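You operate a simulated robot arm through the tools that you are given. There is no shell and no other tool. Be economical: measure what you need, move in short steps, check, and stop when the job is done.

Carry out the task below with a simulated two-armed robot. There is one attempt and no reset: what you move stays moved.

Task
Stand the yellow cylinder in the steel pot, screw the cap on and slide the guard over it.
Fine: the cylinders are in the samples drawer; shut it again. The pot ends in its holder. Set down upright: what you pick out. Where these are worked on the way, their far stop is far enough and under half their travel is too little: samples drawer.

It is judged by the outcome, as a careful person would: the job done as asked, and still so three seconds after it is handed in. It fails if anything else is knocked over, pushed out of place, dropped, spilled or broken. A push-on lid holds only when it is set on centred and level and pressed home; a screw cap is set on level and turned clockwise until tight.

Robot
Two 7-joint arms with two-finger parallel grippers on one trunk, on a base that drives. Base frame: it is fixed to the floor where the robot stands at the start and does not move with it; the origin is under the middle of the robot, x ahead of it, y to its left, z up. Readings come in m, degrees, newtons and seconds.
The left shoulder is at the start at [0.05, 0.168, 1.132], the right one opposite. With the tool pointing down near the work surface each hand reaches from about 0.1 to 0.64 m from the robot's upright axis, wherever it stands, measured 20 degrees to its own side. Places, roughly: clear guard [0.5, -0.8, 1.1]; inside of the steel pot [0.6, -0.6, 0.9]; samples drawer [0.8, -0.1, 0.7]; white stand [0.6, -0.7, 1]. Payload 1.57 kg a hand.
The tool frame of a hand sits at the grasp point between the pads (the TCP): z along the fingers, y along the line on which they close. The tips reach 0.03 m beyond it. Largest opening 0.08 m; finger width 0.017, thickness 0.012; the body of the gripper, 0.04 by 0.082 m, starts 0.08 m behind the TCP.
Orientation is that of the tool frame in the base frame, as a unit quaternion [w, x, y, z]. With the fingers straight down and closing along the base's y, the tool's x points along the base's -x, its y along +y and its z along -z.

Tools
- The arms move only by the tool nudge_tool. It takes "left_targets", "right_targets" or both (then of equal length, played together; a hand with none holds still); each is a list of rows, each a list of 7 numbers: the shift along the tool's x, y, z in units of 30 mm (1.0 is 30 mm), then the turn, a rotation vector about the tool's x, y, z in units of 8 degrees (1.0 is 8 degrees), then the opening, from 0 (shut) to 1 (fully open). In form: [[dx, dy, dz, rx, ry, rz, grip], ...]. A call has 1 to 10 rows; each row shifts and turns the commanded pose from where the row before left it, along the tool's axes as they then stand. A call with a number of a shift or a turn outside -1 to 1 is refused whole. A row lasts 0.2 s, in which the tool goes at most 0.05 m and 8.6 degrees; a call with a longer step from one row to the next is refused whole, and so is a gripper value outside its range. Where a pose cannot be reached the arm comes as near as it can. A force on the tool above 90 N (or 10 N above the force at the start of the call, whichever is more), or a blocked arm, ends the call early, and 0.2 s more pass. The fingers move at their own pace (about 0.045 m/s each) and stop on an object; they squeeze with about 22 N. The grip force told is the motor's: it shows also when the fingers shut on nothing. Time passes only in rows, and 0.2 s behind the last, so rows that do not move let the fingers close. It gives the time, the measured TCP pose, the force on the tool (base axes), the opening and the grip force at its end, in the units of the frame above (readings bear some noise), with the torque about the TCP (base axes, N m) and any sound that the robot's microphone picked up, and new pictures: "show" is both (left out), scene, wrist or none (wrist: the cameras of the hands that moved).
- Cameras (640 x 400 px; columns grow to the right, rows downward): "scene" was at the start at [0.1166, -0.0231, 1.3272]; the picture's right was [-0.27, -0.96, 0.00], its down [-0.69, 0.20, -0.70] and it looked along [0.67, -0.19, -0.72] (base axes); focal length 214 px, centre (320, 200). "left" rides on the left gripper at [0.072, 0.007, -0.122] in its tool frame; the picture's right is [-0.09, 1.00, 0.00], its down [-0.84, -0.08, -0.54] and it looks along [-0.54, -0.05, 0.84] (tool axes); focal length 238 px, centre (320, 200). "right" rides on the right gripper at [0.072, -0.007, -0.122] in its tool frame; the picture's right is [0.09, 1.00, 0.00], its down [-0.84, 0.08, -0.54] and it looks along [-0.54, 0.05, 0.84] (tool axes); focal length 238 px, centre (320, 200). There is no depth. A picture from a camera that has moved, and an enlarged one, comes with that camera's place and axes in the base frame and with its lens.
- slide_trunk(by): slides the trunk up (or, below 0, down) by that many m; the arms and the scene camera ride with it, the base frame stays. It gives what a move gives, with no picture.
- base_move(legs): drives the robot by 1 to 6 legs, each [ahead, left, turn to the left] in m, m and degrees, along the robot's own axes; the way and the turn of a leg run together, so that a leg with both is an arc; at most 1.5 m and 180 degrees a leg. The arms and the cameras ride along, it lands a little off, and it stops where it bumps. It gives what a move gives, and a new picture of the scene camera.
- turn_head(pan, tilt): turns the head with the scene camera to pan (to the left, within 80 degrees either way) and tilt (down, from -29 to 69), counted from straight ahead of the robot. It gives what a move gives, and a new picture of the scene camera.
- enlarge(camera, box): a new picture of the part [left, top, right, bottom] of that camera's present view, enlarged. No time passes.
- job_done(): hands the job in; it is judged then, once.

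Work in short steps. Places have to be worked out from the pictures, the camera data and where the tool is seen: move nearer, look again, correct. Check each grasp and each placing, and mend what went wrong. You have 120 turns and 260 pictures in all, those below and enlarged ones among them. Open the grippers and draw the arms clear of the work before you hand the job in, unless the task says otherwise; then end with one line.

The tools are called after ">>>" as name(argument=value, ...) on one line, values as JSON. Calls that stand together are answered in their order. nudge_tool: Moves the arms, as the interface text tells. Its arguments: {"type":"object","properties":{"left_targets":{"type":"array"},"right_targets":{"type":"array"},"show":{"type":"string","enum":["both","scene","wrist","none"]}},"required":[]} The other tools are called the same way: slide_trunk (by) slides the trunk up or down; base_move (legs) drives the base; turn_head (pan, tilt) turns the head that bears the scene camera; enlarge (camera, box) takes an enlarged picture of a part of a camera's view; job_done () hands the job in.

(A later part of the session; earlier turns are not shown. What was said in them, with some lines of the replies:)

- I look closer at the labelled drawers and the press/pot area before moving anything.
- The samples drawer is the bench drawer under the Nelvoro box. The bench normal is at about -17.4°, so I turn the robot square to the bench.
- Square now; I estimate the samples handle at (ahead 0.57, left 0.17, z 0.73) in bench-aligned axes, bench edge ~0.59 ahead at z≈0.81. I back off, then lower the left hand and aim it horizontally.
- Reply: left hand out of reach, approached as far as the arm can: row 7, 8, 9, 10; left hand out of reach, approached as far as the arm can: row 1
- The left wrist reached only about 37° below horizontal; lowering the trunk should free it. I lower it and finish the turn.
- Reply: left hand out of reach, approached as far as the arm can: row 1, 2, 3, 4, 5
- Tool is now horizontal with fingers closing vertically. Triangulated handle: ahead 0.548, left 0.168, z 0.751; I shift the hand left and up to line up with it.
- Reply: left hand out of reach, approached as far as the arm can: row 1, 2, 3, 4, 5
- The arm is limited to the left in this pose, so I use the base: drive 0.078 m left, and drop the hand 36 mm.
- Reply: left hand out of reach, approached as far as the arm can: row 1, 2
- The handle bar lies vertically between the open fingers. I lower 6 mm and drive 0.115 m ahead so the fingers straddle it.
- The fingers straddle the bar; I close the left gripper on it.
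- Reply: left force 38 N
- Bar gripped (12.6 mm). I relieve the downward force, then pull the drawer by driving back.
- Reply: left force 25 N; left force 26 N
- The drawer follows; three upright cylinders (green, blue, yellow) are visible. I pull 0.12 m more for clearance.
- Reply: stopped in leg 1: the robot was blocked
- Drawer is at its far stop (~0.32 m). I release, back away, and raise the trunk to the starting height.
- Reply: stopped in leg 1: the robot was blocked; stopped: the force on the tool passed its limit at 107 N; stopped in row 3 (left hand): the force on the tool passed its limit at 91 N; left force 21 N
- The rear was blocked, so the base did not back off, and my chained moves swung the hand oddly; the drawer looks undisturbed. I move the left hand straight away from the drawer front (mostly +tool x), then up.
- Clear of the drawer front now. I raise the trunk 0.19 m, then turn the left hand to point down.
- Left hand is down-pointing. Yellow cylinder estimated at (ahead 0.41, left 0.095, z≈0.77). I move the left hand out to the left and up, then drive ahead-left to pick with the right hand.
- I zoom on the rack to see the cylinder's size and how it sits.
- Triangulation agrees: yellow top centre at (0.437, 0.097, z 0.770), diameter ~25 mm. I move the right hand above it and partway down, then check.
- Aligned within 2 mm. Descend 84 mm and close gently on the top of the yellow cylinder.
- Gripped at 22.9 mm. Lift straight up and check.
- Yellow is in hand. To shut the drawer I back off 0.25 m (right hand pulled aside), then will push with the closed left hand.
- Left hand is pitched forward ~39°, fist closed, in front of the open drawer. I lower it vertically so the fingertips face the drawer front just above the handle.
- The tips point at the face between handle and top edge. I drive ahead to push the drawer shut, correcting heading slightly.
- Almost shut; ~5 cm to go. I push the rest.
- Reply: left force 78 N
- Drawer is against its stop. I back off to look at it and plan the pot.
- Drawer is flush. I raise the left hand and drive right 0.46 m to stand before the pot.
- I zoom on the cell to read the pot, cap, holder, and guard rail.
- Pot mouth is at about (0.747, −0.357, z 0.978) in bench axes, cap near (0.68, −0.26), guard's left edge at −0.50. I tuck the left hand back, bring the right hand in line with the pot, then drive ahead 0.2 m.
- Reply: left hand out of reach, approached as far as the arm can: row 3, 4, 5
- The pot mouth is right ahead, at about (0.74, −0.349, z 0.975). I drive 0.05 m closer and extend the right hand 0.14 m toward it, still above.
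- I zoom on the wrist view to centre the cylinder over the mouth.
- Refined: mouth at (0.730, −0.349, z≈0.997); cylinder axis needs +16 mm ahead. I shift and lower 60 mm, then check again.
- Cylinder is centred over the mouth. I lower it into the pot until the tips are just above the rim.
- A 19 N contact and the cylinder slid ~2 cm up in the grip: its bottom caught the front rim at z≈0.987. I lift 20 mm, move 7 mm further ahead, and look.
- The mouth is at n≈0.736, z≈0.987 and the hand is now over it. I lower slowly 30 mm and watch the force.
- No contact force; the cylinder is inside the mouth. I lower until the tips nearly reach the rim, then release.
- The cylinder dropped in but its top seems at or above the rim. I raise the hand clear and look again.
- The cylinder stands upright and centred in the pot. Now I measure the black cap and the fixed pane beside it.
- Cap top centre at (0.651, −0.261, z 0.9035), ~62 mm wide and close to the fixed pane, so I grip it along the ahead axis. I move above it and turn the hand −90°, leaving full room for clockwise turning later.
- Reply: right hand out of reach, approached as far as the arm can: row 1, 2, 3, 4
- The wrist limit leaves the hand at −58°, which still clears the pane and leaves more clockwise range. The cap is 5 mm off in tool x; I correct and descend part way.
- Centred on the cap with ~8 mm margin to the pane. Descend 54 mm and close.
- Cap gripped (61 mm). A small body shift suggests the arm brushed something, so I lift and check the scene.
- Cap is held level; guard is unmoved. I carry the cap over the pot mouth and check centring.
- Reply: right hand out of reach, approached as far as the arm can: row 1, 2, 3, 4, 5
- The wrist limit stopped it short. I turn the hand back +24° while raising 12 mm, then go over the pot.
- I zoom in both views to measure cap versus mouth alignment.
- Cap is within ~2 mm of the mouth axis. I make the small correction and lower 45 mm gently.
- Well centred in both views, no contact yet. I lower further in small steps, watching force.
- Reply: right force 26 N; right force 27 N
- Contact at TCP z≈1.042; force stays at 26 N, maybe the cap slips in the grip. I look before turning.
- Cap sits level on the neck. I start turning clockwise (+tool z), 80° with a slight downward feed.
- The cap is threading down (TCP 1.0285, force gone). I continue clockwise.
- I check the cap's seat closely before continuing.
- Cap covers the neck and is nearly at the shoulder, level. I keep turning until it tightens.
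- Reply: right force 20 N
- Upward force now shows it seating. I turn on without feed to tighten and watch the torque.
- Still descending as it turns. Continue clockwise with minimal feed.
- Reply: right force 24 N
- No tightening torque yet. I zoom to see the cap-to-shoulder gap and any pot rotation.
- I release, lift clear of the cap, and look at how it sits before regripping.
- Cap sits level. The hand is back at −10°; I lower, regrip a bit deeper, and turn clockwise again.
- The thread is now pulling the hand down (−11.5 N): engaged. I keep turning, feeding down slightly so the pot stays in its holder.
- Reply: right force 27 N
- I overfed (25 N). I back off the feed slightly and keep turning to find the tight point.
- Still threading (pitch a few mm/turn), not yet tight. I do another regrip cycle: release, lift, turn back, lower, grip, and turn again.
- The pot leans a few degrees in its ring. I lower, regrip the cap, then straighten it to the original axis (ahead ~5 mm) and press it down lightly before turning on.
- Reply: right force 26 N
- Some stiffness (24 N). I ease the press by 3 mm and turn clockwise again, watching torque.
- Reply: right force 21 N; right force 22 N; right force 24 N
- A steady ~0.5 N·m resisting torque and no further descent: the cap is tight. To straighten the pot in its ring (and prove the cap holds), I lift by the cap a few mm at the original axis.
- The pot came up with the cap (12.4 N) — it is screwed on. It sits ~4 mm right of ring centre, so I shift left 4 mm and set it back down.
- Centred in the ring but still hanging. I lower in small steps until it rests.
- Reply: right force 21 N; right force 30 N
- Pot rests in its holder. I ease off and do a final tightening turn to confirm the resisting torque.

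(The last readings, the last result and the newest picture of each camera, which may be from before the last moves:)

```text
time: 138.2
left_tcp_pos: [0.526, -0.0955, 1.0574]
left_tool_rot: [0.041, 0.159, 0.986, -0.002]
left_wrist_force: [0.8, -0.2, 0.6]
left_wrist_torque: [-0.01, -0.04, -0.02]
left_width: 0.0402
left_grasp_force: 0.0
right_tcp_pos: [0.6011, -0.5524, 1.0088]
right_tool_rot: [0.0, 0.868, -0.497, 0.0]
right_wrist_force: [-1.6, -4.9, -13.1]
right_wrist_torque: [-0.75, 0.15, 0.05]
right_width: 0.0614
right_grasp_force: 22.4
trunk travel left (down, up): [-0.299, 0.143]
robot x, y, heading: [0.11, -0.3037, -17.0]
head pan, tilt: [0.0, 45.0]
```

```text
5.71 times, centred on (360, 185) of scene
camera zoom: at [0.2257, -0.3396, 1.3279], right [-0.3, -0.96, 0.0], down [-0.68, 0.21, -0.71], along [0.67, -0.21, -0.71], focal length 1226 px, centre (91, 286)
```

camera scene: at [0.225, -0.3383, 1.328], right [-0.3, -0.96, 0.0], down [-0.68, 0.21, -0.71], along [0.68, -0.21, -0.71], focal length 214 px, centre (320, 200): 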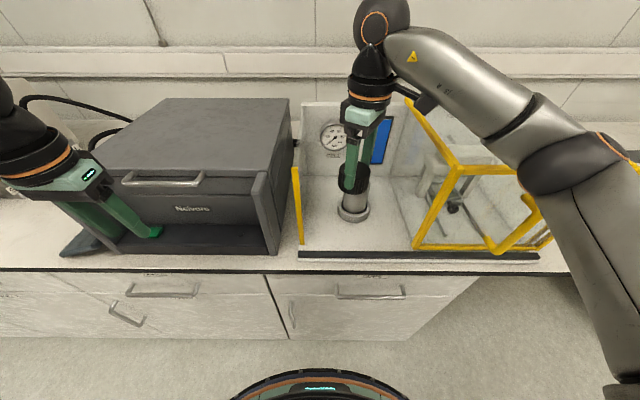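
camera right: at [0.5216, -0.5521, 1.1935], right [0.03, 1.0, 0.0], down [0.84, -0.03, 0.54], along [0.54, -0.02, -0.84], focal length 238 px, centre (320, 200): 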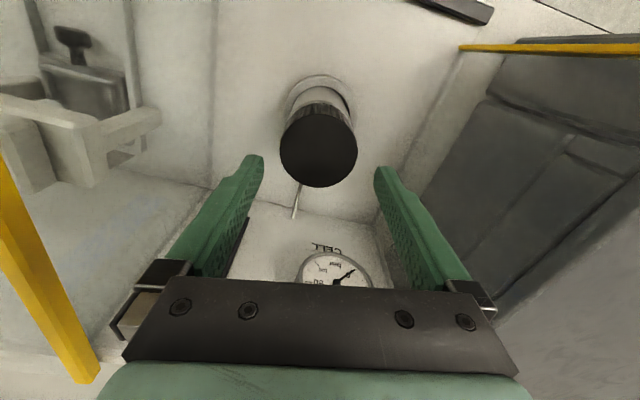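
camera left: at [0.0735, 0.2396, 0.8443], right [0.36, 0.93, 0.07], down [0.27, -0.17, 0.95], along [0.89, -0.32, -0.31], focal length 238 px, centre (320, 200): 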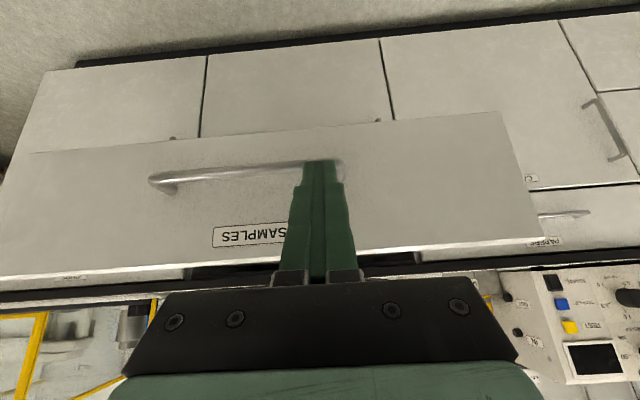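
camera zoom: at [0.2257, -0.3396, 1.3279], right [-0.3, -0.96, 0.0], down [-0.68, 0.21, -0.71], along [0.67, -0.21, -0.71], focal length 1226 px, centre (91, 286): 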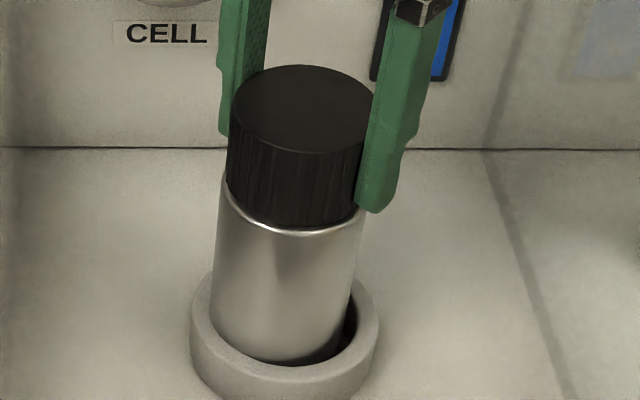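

Cap and pot now turn as one (locked tight), but my easing lifted the pot and it swung left. I shift right 5 mm, set it down gently, and check.

>>> nudge_tool(right_targets=[[0.11, 0.124, 0, 0, 0, 0, 0], [0, 0, 0.06, 0, 0, 0, 0], [0, 0, 0, 0, 0, 0, 0]], show="none")

>>> enlarge(camera="scene", box=[335, 150, 385, 220])

>>> enlarge(camera="right", box=[240, 50, 400, 250])

```text
time: 139.0
left_tcp_pos: [0.5249, -0.0944, 1.0576]
left_tool_rot: [0.04, 0.158, 0.987, -0.002]
left_wrist_force: [-0.5, -1.1, 0.1]
left_wrist_torque: [0.0, 0.03, 0.04]
left_width: 0.0401
left_grasp_force: 0.1
right_tcp_pos: [0.599, -0.555, 1.0067]
right_tool_rot: [0.0, 0.869, -0.494, 0.0]
right_wrist_force: [0.4, 1.9, -6.0]
right_wrist_torque: [0.23, 0.08, -0.04]
right_width: 0.0613
right_grasp_force: 21.9
trunk travel left (down, up): [-0.299, 0.143]
robot x, y, heading: [0.1086, -0.3028, -17.1]
head pan, tilt: [0.0, 45.0]
```

```text
5.71 times, centred on (360, 185) of scene
camera zoom: at [0.2255, -0.3384, 1.3281], right [-0.3, -0.96, 0.0], down [-0.68, 0.21, -0.71], along [0.68, -0.21, -0.71], focal length 1226 px, centre (91, 286)
```

zoom: 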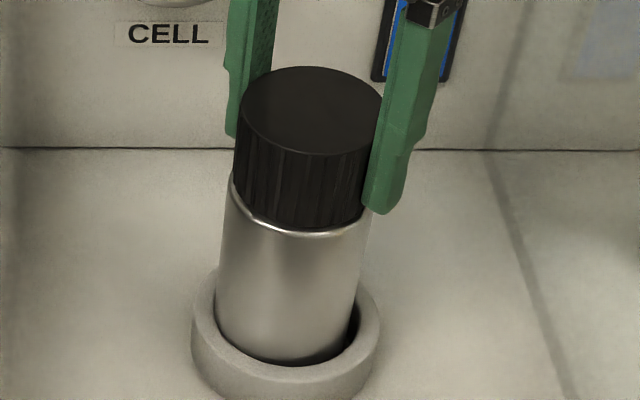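

```text
2.00 times, centred on (320, 150) of right
camera zoom: at [0.6409, -0.6132, 1.1317], right [-0.81, -0.59, 0.0], down [-0.5, 0.68, 0.54], along [-0.32, 0.44, -0.84], focal length 477 px, centre (320, 300)
```

zoom: 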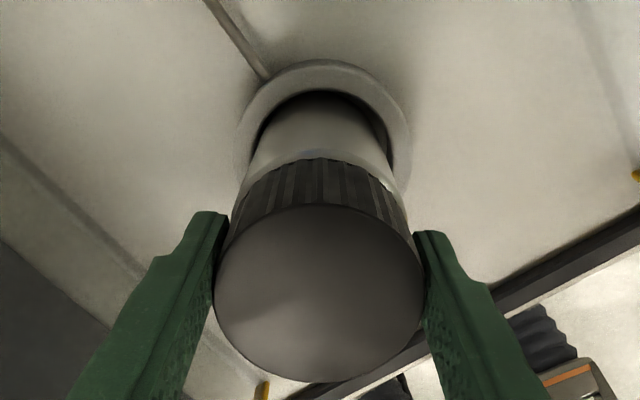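

Pot is nearly resting, inside the ring. I release the cap and lift away.

>>> nudge_tool(right_targets=[[0, 0, 0.02, 0, 0, 0, 0], [0, 0, 0, 0, 0, 0, 0.95], [0, 0, 0, 0, 0, 0, 0.95], [0, 0, 0, 0, 0, 0, 0.95], [0, 0, -0.7, 0, 0, 0, 0.95], [0, 0, -0.9, 0, 0, 0, 0.95], [0, 0, -0.9, 0, 0, 0, 0.95], [0, 0, -0.9, 0, 0, 0, 0.95]], show="both")

>>> enlarge(camera="scene", box=[335, 150, 385, 220])

```text
time: 140.8
left_tcp_pos: [0.5252, -0.0934, 1.057]
left_tool_rot: [0.041, 0.158, 0.987, -0.002]
left_wrist_force: [-0.3, -0.3, 0.4]
left_wrist_torque: [0.03, -0.01, -0.01]
left_width: 0.0397
left_grasp_force: 0.0
right_tcp_pos: [0.5985, -0.5557, 1.1118]
right_tool_rot: [0.0, 0.869, -0.494, 0.001]
right_wrist_force: [-0.4, -0.3, -0.2]
right_wrist_torque: [0.02, 0.01, 0.03]
right_width: 0.0761
right_grasp_force: 0.0
trunk travel left (down, up): [-0.299, 0.143]
robot x, y, heading: [0.1112, -0.2998, -16.8]
head pan, tilt: [0.0, 45.0]
camera scene: at [0.2247, -0.3382, 1.3281], right [-0.3, -0.96, 0.0], down [-0.68, 0.21, -0.71], along [0.68, -0.21, -0.71], focal length 214 px, centre (320, 200)
camera right: at [0.6397, -0.6145, 1.2348], right [-0.81, -0.59, 0.0], down [-0.5, 0.68, 0.54], along [-0.32, 0.44, -0.84], focal length 238 px, centre (320, 200)
```

scene: 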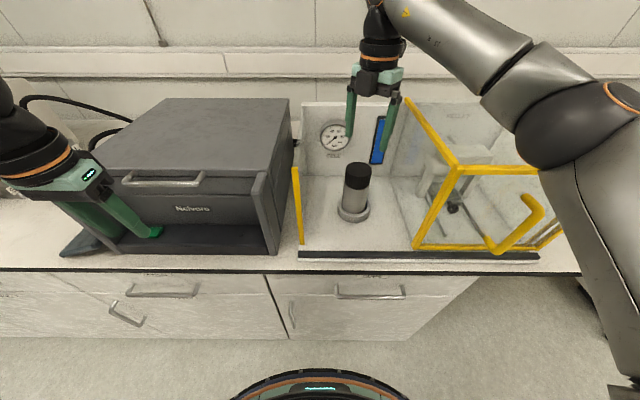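
right: 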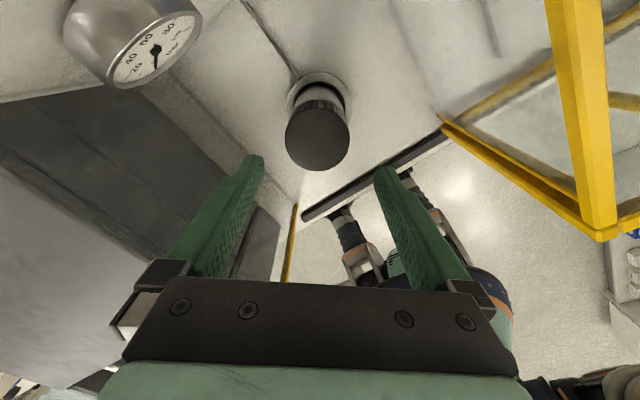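

```text
5.71 times, centred on (360, 185) of scene
camera zoom: at [0.2247, -0.3382, 1.3281], right [-0.3, -0.96, 0.0], down [-0.68, 0.21, -0.71], along [0.68, -0.21, -0.71], focal length 1226 px, centre (91, 286)
```

zoom: 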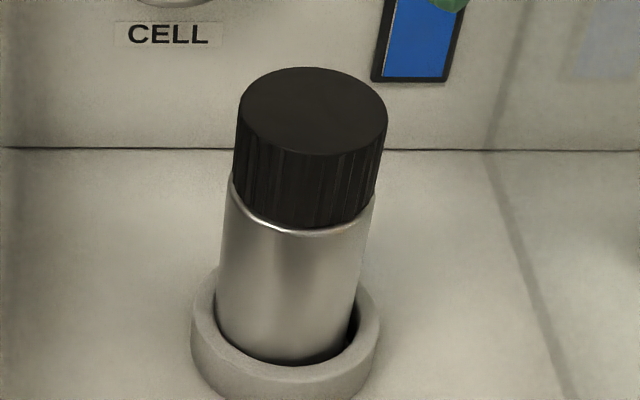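

Pot, cylinder and cap are done. Now the guard: I turn the right hand back to neutral and pull it back to clear the view.

>>> nudge_tool(right_targets=[[0, 0, -0.5, 0, 0, -1, 0.95], [0, 0, -0.5, 0, 0, -1, 0.95], [0, 0, 0, 0, 0, -1, 0.95], [0, 0, 0, 0, 0, -1, 0.95], [0, 0, 0, 0, 0, -1, 0.95], [0, 0, 0, 0, 0, -1, 0.95], [0, 0, 0, 0, 0, -1, 0.95], [0, 0, 0, 0, 0, -1, 0.95], [0, 0, 0, 0, 0, -1, 0.95], [0, 0, 0, 0, 0, -1, 0.95]], show="none")

>>> nudge_tool(right_targets=[[0, 0, 0, 0, 0, -1, 0.95], [0, 0, 0, 0, 0, -1, 0.95], [0, 0, 0, 0, 0, -1, 0.95], [0, 0, 0, 0, 0, -1, 0.95], [0, 0, 0, 0, 0, -1, 0.95], [0, 0, 0, 0, 0, -1, 0.95], [0, 0, 0, 0, 0, -1, 0.95], [0, 0, 0, 0, 0, -1, 0.95], [0, 0, 0, 0, 0, -1, 0.95], [0, 0, 0, 0, 0, -1, 0.95]], show="none")

>>> nudge_tool(right_targets=[[0, 0, 0, 0, 0, -1, 0.5], [0, 0, 0, 0, 0, -1, 0.5], [0, 0, 0, 0, 0, -1, 0.5], [0, 0, 0, 0, 0, -1, 0.5], [0, 0, 0, 0, 0, -1, 0.5], [0, 0, 0, 0, 0, -1, 0.5], [0, 0, 0, 0, 0, -1, 0.5], [0, 0, 0, 0, 0, -0.8, 0.5], [0.9, 0, -0.5, 0, 0, 0, 0.5], [0.9, 0, -0.5, 0, 0, 0, 0.5]], show="none")

>>> turn_head(pan=-25, tilt=42)

```text
time: 143.0
left_tcp_pos: [0.5257, -0.0949, 1.0579]
left_tool_rot: [0.041, 0.159, 0.986, -0.002]
left_wrist_force: [0.0, 0.3, 0.3]
left_wrist_torque: [-0.03, 0.02, -0.04]
left_width: 0.0398
left_grasp_force: 0.0
right_tcp_pos: [0.5984, -0.5548, 1.1404]
right_tool_rot: [0.0, 0.983, 0.182, 0.001]
right_wrist_force: [0.4, 0.3, 0.4]
right_wrist_torque: [0.01, -0.01, 0.02]
right_width: 0.0762
right_grasp_force: 0.1
trunk travel left (down, up): [-0.299, 0.143]
robot x, y, heading: [0.1101, -0.3009, -17.4]
head pan, tilt: [0.0, 45.0]
```

```text
time: 145.2
left_tcp_pos: [0.5248, -0.0947, 1.058]
left_tool_rot: [0.041, 0.16, 0.986, -0.002]
left_wrist_force: [-0.3, -0.3, -1.1]
left_wrist_torque: [0.02, -0.02, -0.01]
left_width: 0.0398
left_grasp_force: 0.0
right_tcp_pos: [0.5987, -0.5546, 1.1406]
right_tool_rot: [0.001, 0.637, 0.771, 0.0]
right_wrist_force: [-0.5, -0.4, -0.2]
right_wrist_torque: [0.02, 0.0, -0.02]
right_width: 0.0763
right_grasp_force: 0.1
trunk travel left (down, up): [-0.299, 0.143]
robot x, y, heading: [0.11, -0.2988, -16.9]
head pan, tilt: [0.0, 45.0]
```

```text
time: 147.4
left_tcp_pos: [0.5258, -0.0948, 1.0571]
left_tool_rot: [0.041, 0.159, 0.986, -0.002]
left_wrist_force: [0.3, -0.3, 0.6]
left_wrist_torque: [-0.03, 0.0, 0.0]
left_width: 0.04
left_grasp_force: 0.0
right_tcp_pos: [0.5429, -0.538, 1.1684]
right_tool_rot: [0.0, 0.146, 0.989, 0.0]
right_wrist_force: [-0.4, -1.7, 0.2]
right_wrist_torque: [0.02, -0.02, 0.03]
right_width: 0.04
right_grasp_force: 0.2
trunk travel left (down, up): [-0.299, 0.143]
robot x, y, heading: [0.1103, -0.2996, -17.1]
head pan, tilt: [0.0, 45.0]
```

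```text
time: 148.3
left_tcp_pos: [0.5246, -0.0945, 1.0567]
left_tool_rot: [0.041, 0.159, 0.986, -0.002]
left_wrist_force: [-0.2, 0.2, 0.5]
left_wrist_torque: [0.01, -0.02, -0.03]
left_width: 0.0399
left_grasp_force: 0.1
right_tcp_pos: [0.5444, -0.5371, 1.1682]
right_tool_rot: [0.001, 0.146, 0.989, 0.0]
right_wrist_force: [-0.6, 0.3, -0.5]
right_wrist_torque: [-0.01, 0.01, 0.01]
right_width: 0.0402
right_grasp_force: 0.0
trunk travel left (down, up): [-0.299, 0.143]
robot x, y, heading: [0.1071, -0.3033, -17.2]
head pan, tilt: [-25.0, 42.0]
camera scene: at [0.2092, -0.3705, 1.3324], right [-0.67, -0.74, 0.0], down [-0.5, 0.45, -0.74], along [0.55, -0.5, -0.67], focal length 214 px, centre (320, 200)
```

scene: 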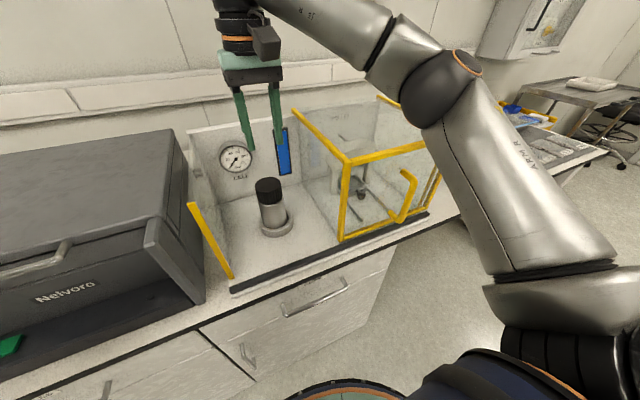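

I zoom on the guard and its handle.

>>> enlarge(camera="scene", box=[280, 90, 450, 260])

>>> enlarge(camera="right", box=[0, 0, 640, 400])

```text
2.35 times, centred on (365, 175) of scene
camera zoom: at [0.2092, -0.3705, 1.3324], right [-0.67, -0.74, 0.0], down [-0.5, 0.45, -0.74], along [0.55, -0.5, -0.67], focal length 505 px, centre (214, 259)
```

zoom: 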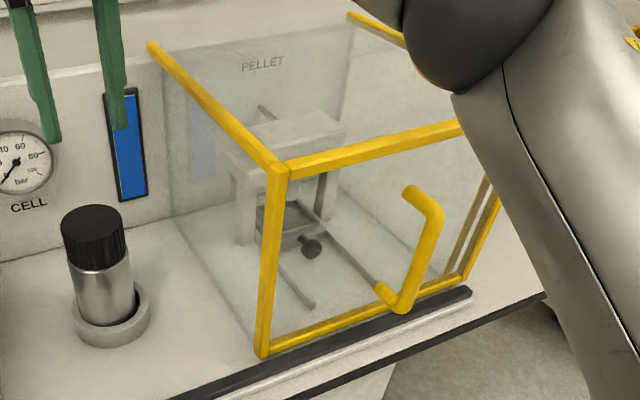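

```text
1.00 times, centred on (320, 200) of right (not enlarged: the box is as wide or as high as the picture)
camera zoom: at [0.4723, -0.5238, 1.291], right [0.2, 0.98, 0.0], down [0.82, -0.17, 0.54], along [0.53, -0.11, -0.84], focal length 238 px, centre (320, 200)
```

zoom: 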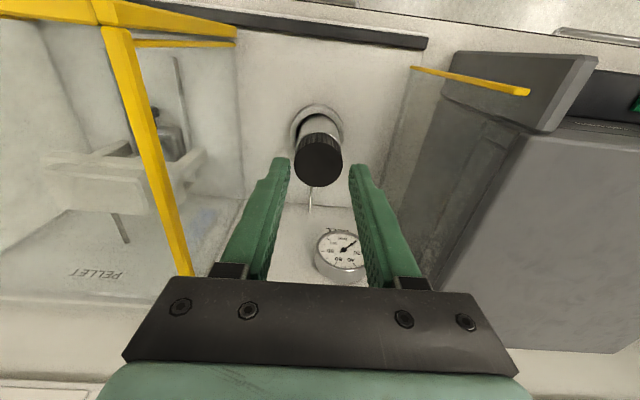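

Handle bar estimated near (0.55, −0.61), z 0.95–1.08; guard front at ~0.62, top z≈1.10. I bring the right hand back, then over to the handle, staying high.

>>> nudge_tool(right_targets=[[0.9, 0, 0, 0, 0, 0, 1], [0.9, 0, 0, 0, 0, 0, 1], [0.9, 0, 0, 0, 0, 0, 1], [0.9, 0, 0, 0, 0, 0, 1], [0.9, 0, 0, 0, 0, 0, 1], [0, -1, 0, 0, 0, 0, 1], [0, -1, 0, 0, 0, 0, 1], [0, -1, 0, 0, 0, 0, 1], [0, -1, 0, 0, 0, 0, 1], [0, -1, 0, 0, 0, 0, 1]], show="none")

>>> nudge_tool(right_targets=[[0, -0.9, 0, 0, 0, 0, 1], [0, -0.9, 0, 0, 0, 0, 1], [0, -0.9, 0, 0, 0, 0, 1]], show="both")

```text
time: 150.5
left_tcp_pos: [0.5247, -0.0943, 1.0573]
left_tool_rot: [0.041, 0.159, 0.986, -0.002]
left_wrist_force: [0.1, 0.3, 0.2]
left_wrist_torque: [0.01, 0.0, -0.02]
left_width: 0.0401
left_grasp_force: 0.1
right_tcp_pos: [0.3722, -0.6437, 1.1709]
right_tool_rot: [0.001, 0.146, 0.989, 0.001]
right_wrist_force: [0.5, -0.2, -0.8]
right_wrist_torque: [0.03, -0.02, -0.01]
right_width: 0.08
right_grasp_force: 0.0
trunk travel left (down, up): [-0.299, 0.143]
robot x, y, heading: [0.1119, -0.2983, -17.1]
head pan, tilt: [-25.0, 42.0]
```

```text
time: 151.3
left_tcp_pos: [0.5247, -0.095, 1.0584]
left_tool_rot: [0.041, 0.158, 0.987, -0.002]
left_wrist_force: [0.6, -0.1, -0.3]
left_wrist_torque: [0.01, 0.01, 0.02]
left_width: 0.0401
left_grasp_force: 0.0
right_tcp_pos: [0.3502, -0.7239, 1.17]
right_tool_rot: [0.001, 0.147, 0.989, 0.001]
right_wrist_force: [-0.4, -1.1, -0.5]
right_wrist_torque: [0.03, -0.04, 0.0]
right_width: 0.08
right_grasp_force: 0.1
trunk travel left (down, up): [-0.299, 0.143]
robot x, y, heading: [0.1126, -0.301, -17.2]
head pan, tilt: [-25.0, 42.0]
camera scene: at [0.2089, -0.3708, 1.3324], right [-0.67, -0.74, 0.0], down [-0.5, 0.45, -0.74], along [0.55, -0.5, -0.67], focal length 214 px, centre (320, 200)
camera right: at [0.278, -0.7103, 1.2931], right [0.2, 0.98, 0.0], down [0.82, -0.17, 0.54], along [0.53, -0.11, -0.84], focal length 238 px, centre (320, 200)
```

scene: 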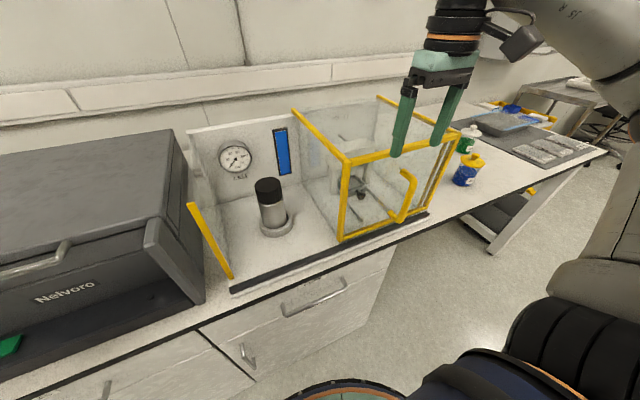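
right: 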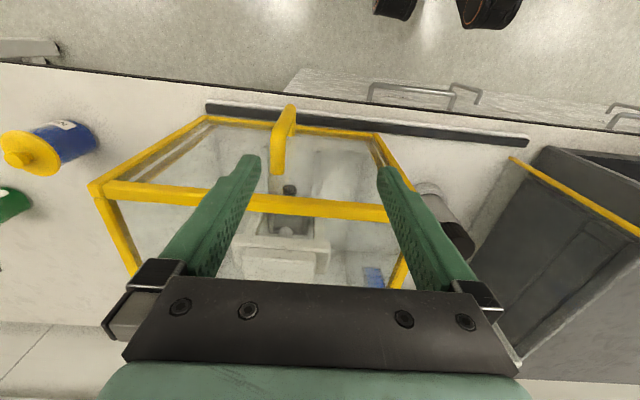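

I zoom on the handle from the wrist camera.

>>> enlarge(camera="right", box=[230, 80, 350, 190])

>>> enlarge(camera="scene", box=[330, 120, 450, 250])

```text
3.64 times, centred on (290, 135) of right
camera zoom: at [0.278, -0.7103, 1.2931], right [0.2, 0.98, 0.0], down [0.82, -0.17, 0.54], along [0.53, -0.11, -0.84], focal length 867 px, centre (429, 436)
```

zoom: 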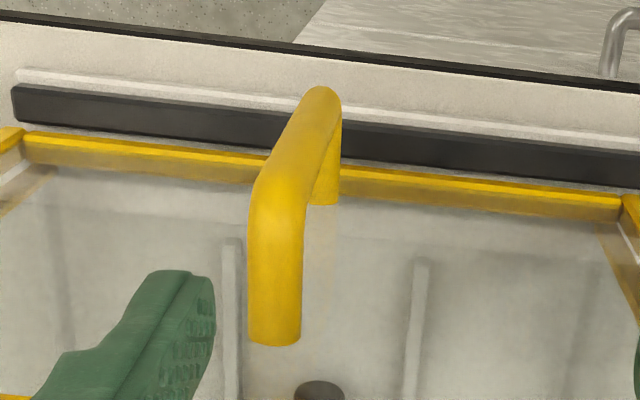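

```text
3.08 times, centred on (390, 185) of scene
camera zoom: at [0.2089, -0.3708, 1.3324], right [-0.67, -0.74, 0.0], down [-0.5, 0.45, -0.74], along [0.55, -0.5, -0.67], focal length 660 px, centre (105, 246)
```

zoom: 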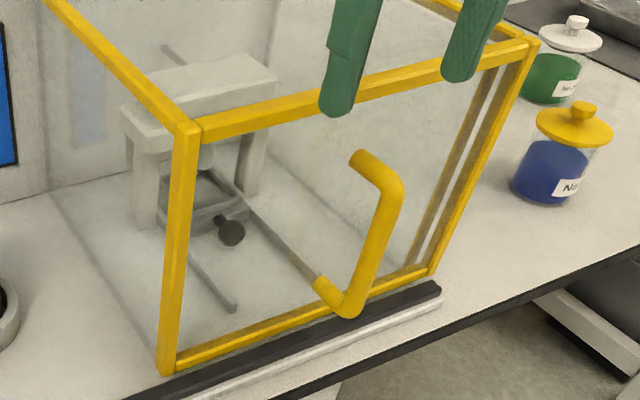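

Handle bar at about (0.56, −0.634), z 0.90–1.03. I move over it and lower half-way, then re-check.

>>> nudge_tool(right_targets=[[-0.15, -0.8, 0, 0, 0, 0, 1], [-0.15, -0.8, 0, 0, 0, 0, 1], [0, 0, 0.8, 0, 0, 0, 1], [0, 0, 0.8, 0, 0, 0, 1], [0, 0, 0.8, 0, 0, 0, 1]], show="both")

>>> enlarge(camera="scene", box=[330, 100, 470, 250])

```text
time: 152.5
left_tcp_pos: [0.5245, -0.0942, 1.0563]
left_tool_rot: [0.041, 0.158, 0.987, -0.002]
left_wrist_force: [0.2, 0.2, 0.7]
left_wrist_torque: [0.02, 0.03, -0.02]
left_width: 0.04
left_grasp_force: 0.1
right_tcp_pos: [0.3463, -0.7686, 1.0945]
right_tool_rot: [0.001, 0.147, 0.989, 0.0]
right_wrist_force: [0.5, 0.2, -0.2]
right_wrist_torque: [-0.04, -0.01, -0.03]
right_width: 0.0801
right_grasp_force: 0.1
trunk travel left (down, up): [-0.299, 0.143]
robot x, y, heading: [0.1118, -0.3013, -17.3]
head pan, tilt: [-25.0, 42.0]
camera scene: at [0.2091, -0.3707, 1.3324], right [-0.67, -0.74, 0.0], down [-0.5, 0.45, -0.74], along [0.55, -0.5, -0.67], focal length 214 px, centre (320, 200)
camera right: at [0.2733, -0.7559, 1.2178], right [0.2, 0.98, 0.0], down [0.82, -0.17, 0.54], along [0.53, -0.11, -0.84], focal length 238 px, centre (320, 200)
```

scene: 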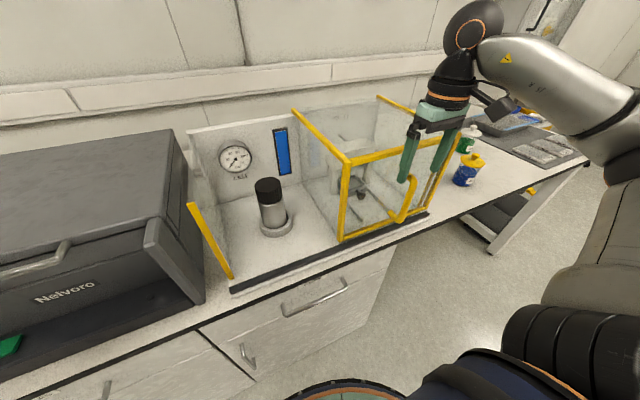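
right: 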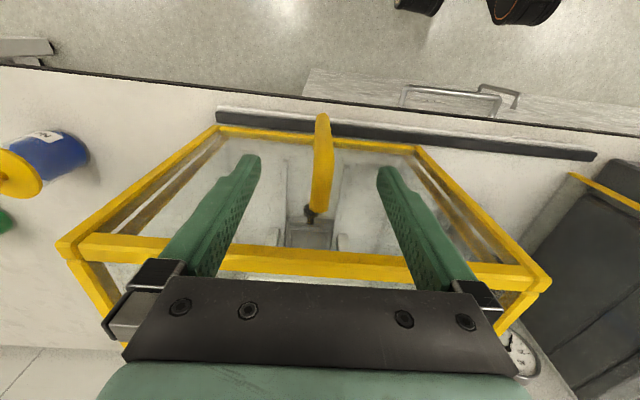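

```text
2.67 times, centred on (400, 175) of scene
camera zoom: at [0.2091, -0.3707, 1.3324], right [-0.67, -0.74, 0.0], down [-0.5, 0.45, -0.74], along [0.55, -0.5, -0.67], focal length 572 px, centre (107, 267)
```

zoom: 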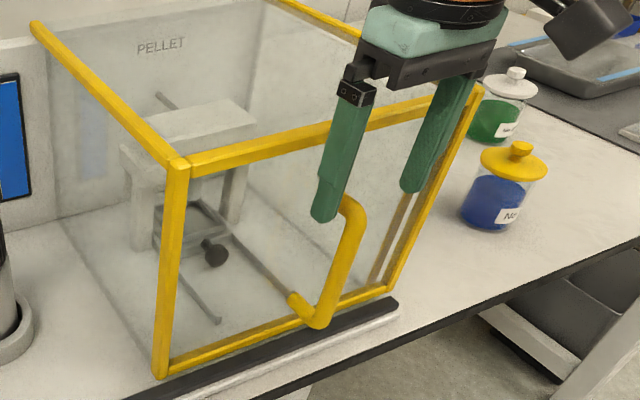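

The bar is centred between the fingers. Lower 75 mm and grip it.

>>> nudge_tool(right_targets=[[0, 0, 0.8, 0, 0, 0, 1], [0, 0, 0.8, 0, 0, 0, 1], [0, 0, 0.8, 0, 0, 0, 1], [0, 0, 0, 0, 0, 0, 0], [0, 0, 0, 0, 0, 0, 0], [0, 0, 0, 0, 0, 0, 0], [0, 0, 0, 0, 0, 0, 0]], show="both")

```text
time: 154.1
left_tcp_pos: [0.5241, -0.0928, 1.0572]
left_tool_rot: [0.041, 0.158, 0.987, -0.004]
left_wrist_force: [-0.2, 0.7, 0.2]
left_wrist_torque: [0.01, 0.03, 0.0]
left_width: 0.0399
left_grasp_force: 0.1
right_tcp_pos: [0.3453, -0.7657, 1.024]
right_tool_rot: [0.0, 0.143, 0.99, 0.002]
right_wrist_force: [-1.3, 22.8, -9.2]
right_wrist_torque: [-0.45, -1.07, -0.56]
right_width: 0.0163
right_grasp_force: 14.6
trunk travel left (down, up): [-0.299, 0.143]
robot x, y, heading: [0.1086, -0.3008, -17.1]
head pan, tilt: [-25.0, 42.0]
camera scene: at [0.2095, -0.3681, 1.3323], right [-0.67, -0.74, 0.0], down [-0.5, 0.45, -0.74], along [0.55, -0.5, -0.67], focal length 214 px, centre (320, 200)
camera right: at [0.2728, -0.7535, 1.1476], right [0.19, 0.98, 0.0], down [0.82, -0.17, 0.54], along [0.53, -0.1, -0.84], focal length 238 px, centre (320, 200)
```

scene: 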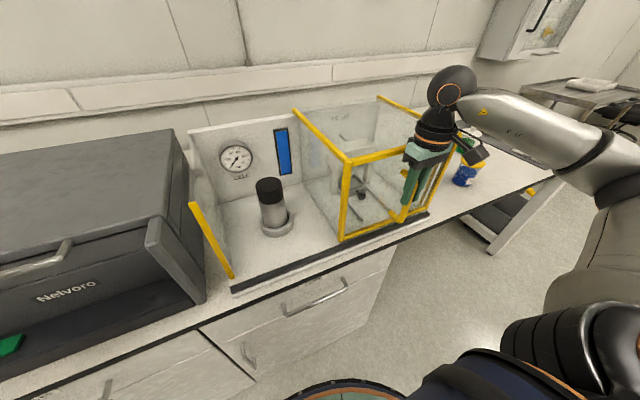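
right: 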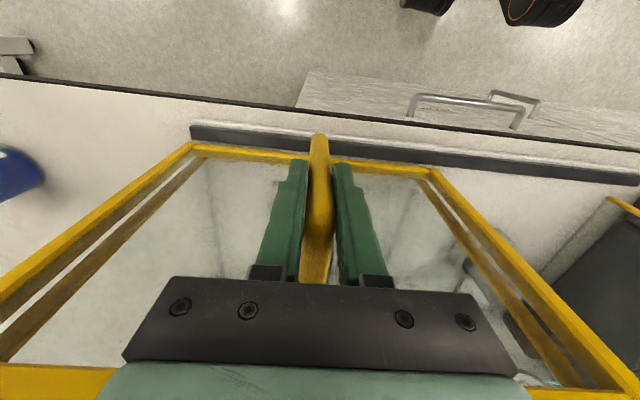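

Handle gripped. I slide the guard left about 60 mm and check.

>>> nudge_tool(right_targets=[[0, 0.4, 0, 0, 0, 0, 0], [0, 0.5, 0, 0, 0, 0, 0], [0, 0.5, 0, 0, 0, 0, 0], [0, 0.5, 0, 0, 0, 0, 0]], show="scene")

>>> enlarge(camera="scene", box=[220, 90, 440, 260])

```text
time: 155.1
left_tcp_pos: [0.5238, -0.0949, 1.0579]
left_tool_rot: [0.041, 0.159, 0.986, -0.002]
left_wrist_force: [0.5, 0.8, 0.5]
left_wrist_torque: [-0.01, 0.03, 0.07]
left_width: 0.0402
left_grasp_force: 0.1
right_tcp_pos: [0.3613, -0.7166, 1.0245]
right_tool_rot: [-0.001, 0.145, 0.989, -0.001]
right_wrist_force: [-8.2, 2.4, -16.1]
right_wrist_torque: [-0.31, -0.42, -0.21]
right_width: 0.0159
right_grasp_force: 31.1
trunk travel left (down, up): [-0.299, 0.143]
robot x, y, heading: [0.1123, -0.3029, -17.2]
head pan, tilt: [-25.0, 42.0]
camera scene: at [0.2088, -0.3714, 1.3322], right [-0.67, -0.74, 0.0], down [-0.5, 0.45, -0.74], along [0.55, -0.5, -0.67], focal length 214 px, centre (320, 200)
```

scene: 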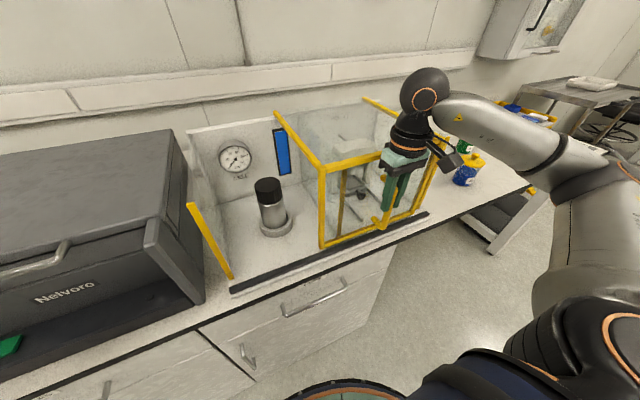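

```text
2.35 times, centred on (330, 175) of scene
camera zoom: at [0.2088, -0.3714, 1.3322], right [-0.67, -0.74, 0.0], down [-0.5, 0.45, -0.74], along [0.55, -0.5, -0.67], focal length 505 px, centre (296, 259)
```

zoom: 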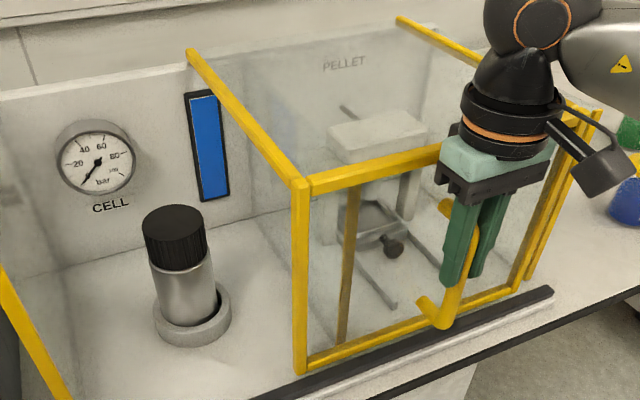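

The guard glides; the middle divider is fixed, so nothing will hit the pot. I continue sliding left.

>>> nudge_tool(right_targets=[[0, 0.7, 0, 0, 0, 0, 0], [0, 0.7, 0, 0, 0, 0, 0], [0, 0.7, 0, 0, 0, 0, 0], [0, 0.7, 0, 0, 0, 0, 0], [0, 0.7, 0, 0, 0, 0, 0], [0, 0.7, 0, 0, 0, 0, 0], [0, 0.7, 0, 0, 0, 0, 0], [0, 0.7, 0, 0, 0, 0, 0], [0, 0.7, 0, 0, 0, 0, 0]], show="scene")

```text
time: 157.1
left_tcp_pos: [0.5254, -0.0948, 1.0571]
left_tool_rot: [0.04, 0.159, 0.986, -0.003]
left_wrist_force: [0.0, 0.6, 0.0]
left_wrist_torque: [-0.04, 0.0, 0.04]
left_width: 0.04
left_grasp_force: 0.2
right_tcp_pos: [0.4196, -0.5332, 1.0247]
right_tool_rot: [0.003, 0.148, 0.989, 0.001]
right_wrist_force: [8.2, -0.6, -4.1]
right_wrist_torque: [-1.09, 0.71, 0.07]
right_width: 0.0158
right_grasp_force: 31.0
trunk travel left (down, up): [-0.299, 0.143]
robot x, y, heading: [0.1078, -0.3046, -17.2]
head pan, tilt: [-25.0, 42.0]
camera scene: at [0.2108, -0.3706, 1.3324], right [-0.67, -0.74, 0.0], down [-0.5, 0.45, -0.74], along [0.55, -0.5, -0.67], focal length 214 px, centre (320, 200)
```

scene: 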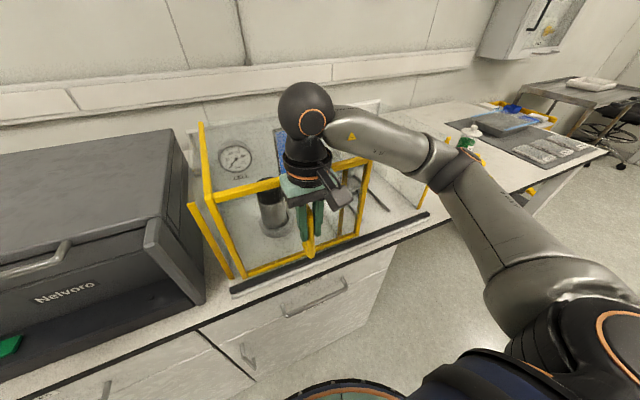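

Almost closed; push the last centimetres to the stop.

>>> nudge_tool(right_targets=[[0, 0.4, 0, 0, 0, 0, 0], [0, 0.4, 0, 0, 0, 0, 0], [0, 0.3, 0, 0, 0, 0, 0]], show="none")

>>> enlarge(camera="scene", box=[170, 90, 390, 290])

```text
time: 157.9
left_tcp_pos: [0.5273, -0.0968, 1.0556]
left_tool_rot: [0.039, 0.159, 0.986, -0.001]
left_wrist_force: [-0.5, 0.5, -0.6]
left_wrist_torque: [0.0, 0.01, 0.0]
left_width: 0.04
left_grasp_force: 0.0
right_tcp_pos: [0.4288, -0.5051, 1.0248]
right_tool_rot: [0.002, 0.149, 0.989, 0.0]
right_wrist_force: [21.3, -7.1, -1.6]
right_wrist_torque: [-0.43, 0.44, -0.02]
right_width: 0.016
right_grasp_force: 31.0
trunk travel left (down, up): [-0.299, 0.143]
robot x, y, heading: [0.1086, -0.3051, -17.2]
head pan, tilt: [-25.0, 42.0]
```

```text
2.00 times, centred on (280, 190) of scene
camera zoom: at [0.2122, -0.3715, 1.332], right [-0.67, -0.74, 0.0], down [-0.5, 0.45, -0.74], along [0.55, -0.5, -0.67], focal length 429 px, centre (400, 220)
```

zoom: 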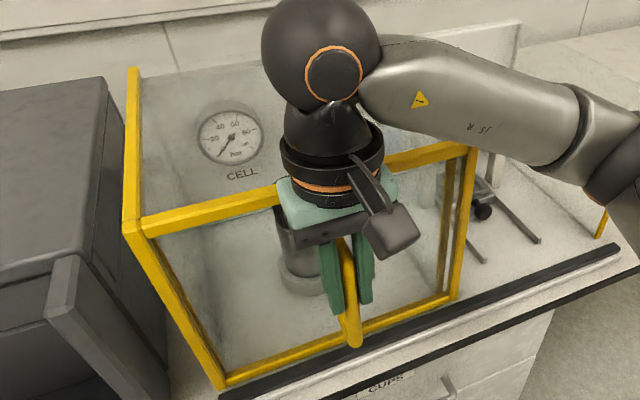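

Guard appears flush with the left post but no stop force yet. I relieve the sideways pull and nudge further left.

>>> nudge_tool(right_targets=[[-0.1, 0.25, 0, 0, 0, 0, 0], [-0.1, 0.25, 0, 0, 0, 0, 0], [0, 0, 0, 0, 0, 0, 0]], show="none")

>>> enlarge(camera="scene", box=[170, 90, 390, 290])

```text
time: 158.7
left_tcp_pos: [0.5222, -0.1003, 1.0604]
left_tool_rot: [0.043, 0.159, 0.986, 0.001]
left_wrist_force: [0.7, 0.1, -0.9]
left_wrist_torque: [0.02, -0.01, -0.01]
left_width: 0.0401
left_grasp_force: 0.1
right_tcp_pos: [0.4299, -0.499, 1.0261]
right_tool_rot: [-0.002, 0.148, 0.989, -0.006]
right_wrist_force: [-33.4, -42.4, -5.9]
right_wrist_torque: [1.8, -0.82, -0.56]
right_width: 0.0166
right_grasp_force: 31.6
trunk travel left (down, up): [-0.299, 0.143]
robot x, y, heading: [0.1046, -0.3033, -17.1]
head pan, tilt: [-25.0, 42.0]
```

```text
2.00 times, centred on (280, 190) of scene
camera zoom: at [0.2046, -0.3769, 1.3323], right [-0.67, -0.74, -0.01], down [-0.49, 0.45, -0.74], along [0.55, -0.5, -0.67], focal length 429 px, centre (400, 220)
```

zoom: 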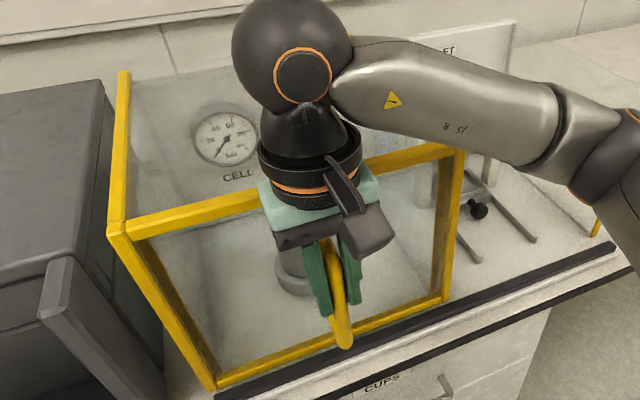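

At the stop (≈50 N resist). I relax, open the gripper, and lift straight off the handle.

>>> nudge_tool(right_targets=[[0.1, -0.25, 0, 0, 0, 0, 0], [0, 0, 0, 0, 0, 0, 1], [0, 0, 0, 0, 0, 0, 1], [0, 0, 0, 0, 0, 0, 1], [0, 0, 0, 0, 0, 0, 1]], show="none")

>>> nudge_tool(right_targets=[[0, 0, -0.7, 0, 0, 0, 1], [0, 0, -0.8, 0, 0, 0, 1], [0, 0, -0.8, 0, 0, 0, 1], [0, 0, -0.8, 0, 0, 0, 1], [0, 0, -0.8, 0, 0, 0, 1], [0.8, -0.4, 0, 0, 0, 0, 1], [0.8, -0.4, 0, 0, 0, 0, 1], [0.8, -0.4, 0, 0, 0, 0, 1]], show="scene")

>>> enlarge(camera="scene", box=[170, 90, 390, 290])

```text
time: 159.9
left_tcp_pos: [0.5245, -0.0944, 1.0581]
left_tool_rot: [0.041, 0.159, 0.986, -0.002]
left_wrist_force: [-0.1, -0.5, 0.0]
left_wrist_torque: [0.0, -0.04, 0.01]
left_width: 0.04
left_grasp_force: 0.1
right_tcp_pos: [0.4298, -0.496, 1.0268]
right_tool_rot: [0.001, 0.146, 0.989, 0.001]
right_wrist_force: [0.7, 0.0, 0.6]
right_wrist_torque: [-0.03, -0.05, 0.04]
right_width: 0.0802
right_grasp_force: 0.0
trunk travel left (down, up): [-0.299, 0.143]
robot x, y, heading: [0.115, -0.3012, -17.1]
head pan, tilt: [-25.0, 42.0]
```

```text
time: 161.7
left_tcp_pos: [0.5245, -0.0954, 1.0574]
left_tool_rot: [0.041, 0.159, 0.986, -0.002]
left_wrist_force: [-0.5, 0.0, -0.3]
left_wrist_torque: [0.03, -0.02, 0.02]
left_width: 0.04
left_grasp_force: 0.1
right_tcp_pos: [0.3519, -0.5082, 1.1434]
right_tool_rot: [0.0, 0.146, 0.989, 0.0]
right_wrist_force: [-0.2, -0.7, -0.4]
right_wrist_torque: [0.01, 0.0, 0.0]
right_width: 0.0801
right_grasp_force: 0.1
trunk travel left (down, up): [-0.299, 0.143]
robot x, y, heading: [0.111, -0.2989, -17.3]
head pan, tilt: [-25.0, 42.0]
camera scene: at [0.2089, -0.3706, 1.3324], right [-0.67, -0.74, 0.0], down [-0.5, 0.45, -0.74], along [0.55, -0.5, -0.67], focal length 214 px, centre (320, 200)
```

scene: 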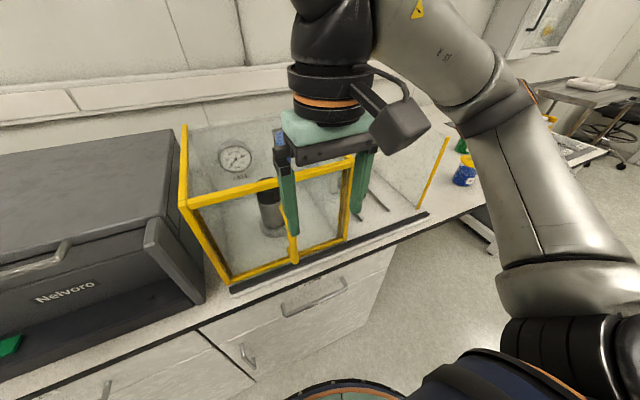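

```text
2.00 times, centred on (280, 190) of scene
camera zoom: at [0.2089, -0.3706, 1.3324], right [-0.67, -0.74, 0.0], down [-0.5, 0.45, -0.74], along [0.55, -0.5, -0.67], focal length 429 px, centre (400, 220)
```

zoom: 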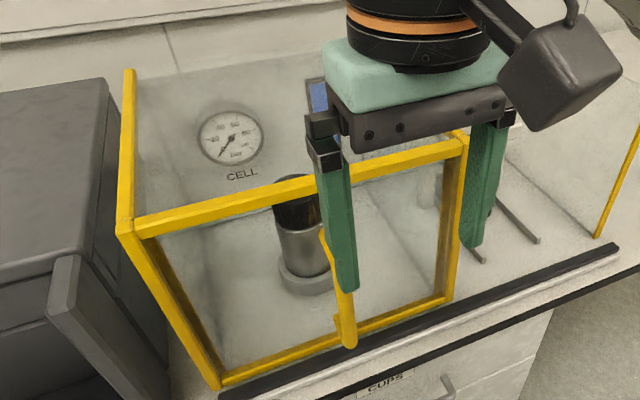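

Guard closed over the capped pot. I back the robot away and check the whole bench, including the drawer.

>>> base_move(legs=[[-0.25, 0, 0]])

>>> turn_head(pan=5, tilt=42)

>>> enlarge(camera="scene", box=[150, 60, 450, 260])

```text
time: 163.5
left_tcp_pos: [0.286, -0.02, 1.058]
left_tool_rot: [0.042, 0.159, 0.986, -0.002]
left_wrist_force: [-1.1, -0.2, 0.6]
left_wrist_torque: [-0.01, -0.03, 0.01]
left_width: 0.04
left_grasp_force: 0.2
right_tcp_pos: [0.1132, -0.4344, 1.1421]
right_tool_rot: [0.001, 0.147, 0.989, 0.0]
right_wrist_force: [-0.6, -0.6, 0.6]
right_wrist_torque: [0.0, 0.0, 0.02]
right_width: 0.0799
right_grasp_force: 0.0
trunk travel left (down, up): [-0.299, 0.143]
robot x, y, heading: [-0.1286, -0.224, -17.1]
head pan, tilt: [-25.0, 42.0]
camera scene: at [-0.0298, -0.2965, 1.3324], right [-0.67, -0.74, 0.0], down [-0.5, 0.45, -0.74], along [0.55, -0.5, -0.67], focal length 214 px, centre (320, 200)
```

scene: 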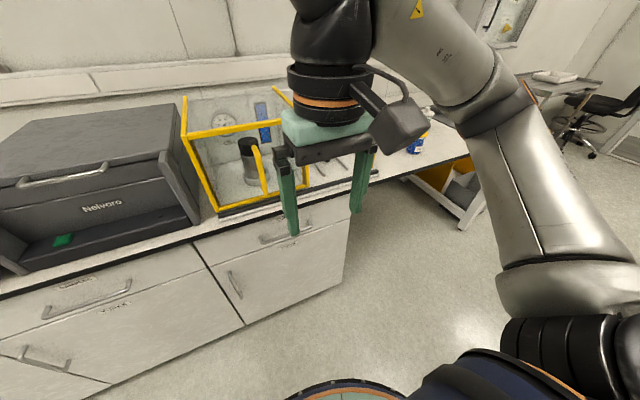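

```text
time: 164.5
left_tcp_pos: [0.2864, -0.0209, 1.0573]
left_tool_rot: [0.041, 0.16, 0.986, -0.002]
left_wrist_force: [-0.6, 0.3, 0.5]
left_wrist_torque: [-0.02, 0.0, -0.01]
left_width: 0.0399
left_grasp_force: 0.1
right_tcp_pos: [0.1135, -0.4356, 1.1434]
right_tool_rot: [0.001, 0.146, 0.989, 0.001]
right_wrist_force: [-0.3, 0.0, 0.7]
right_wrist_torque: [-0.02, -0.01, 0.0]
right_width: 0.08
right_grasp_force: 0.0
trunk travel left (down, up): [-0.299, 0.143]
robot x, y, heading: [-0.1293, -0.2247, -17.1]
head pan, tilt: [5.0, 42.0]
camera scene: at [-0.0094, -0.2583, 1.3324], right [-0.21, -0.98, 0.0], down [-0.65, 0.14, -0.74], along [0.73, -0.16, -0.67], focal length 214 px, centre (320, 200)
```

scene: 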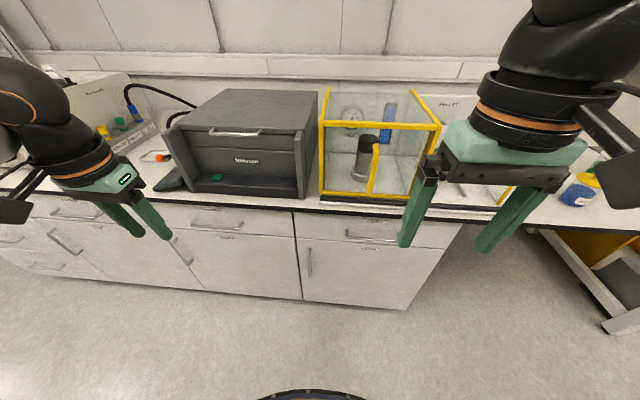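

```text
2.00 times, centred on (300, 160) of scene
camera zoom: at [-0.0094, -0.2583, 1.3324], right [-0.21, -0.98, 0.0], down [-0.65, 0.14, -0.74], along [0.73, -0.16, -0.67], focal length 429 px, centre (360, 280)
```

zoom: 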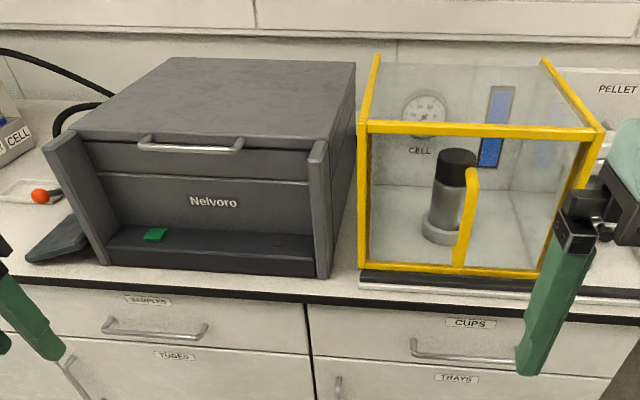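

Everything is in place: the drawer is shut, the capped pot is in its holder, the guard is closed over it, the grippers are open and the arms are clear. I hand it in.

>>> job_done()

```text
The job is handed in.
```

The yellow cylinder is standing in the steel pot with the cap screwed tight, the pot is in its holder, the guard is slid over it to its stop, and the samples drawer is shut.
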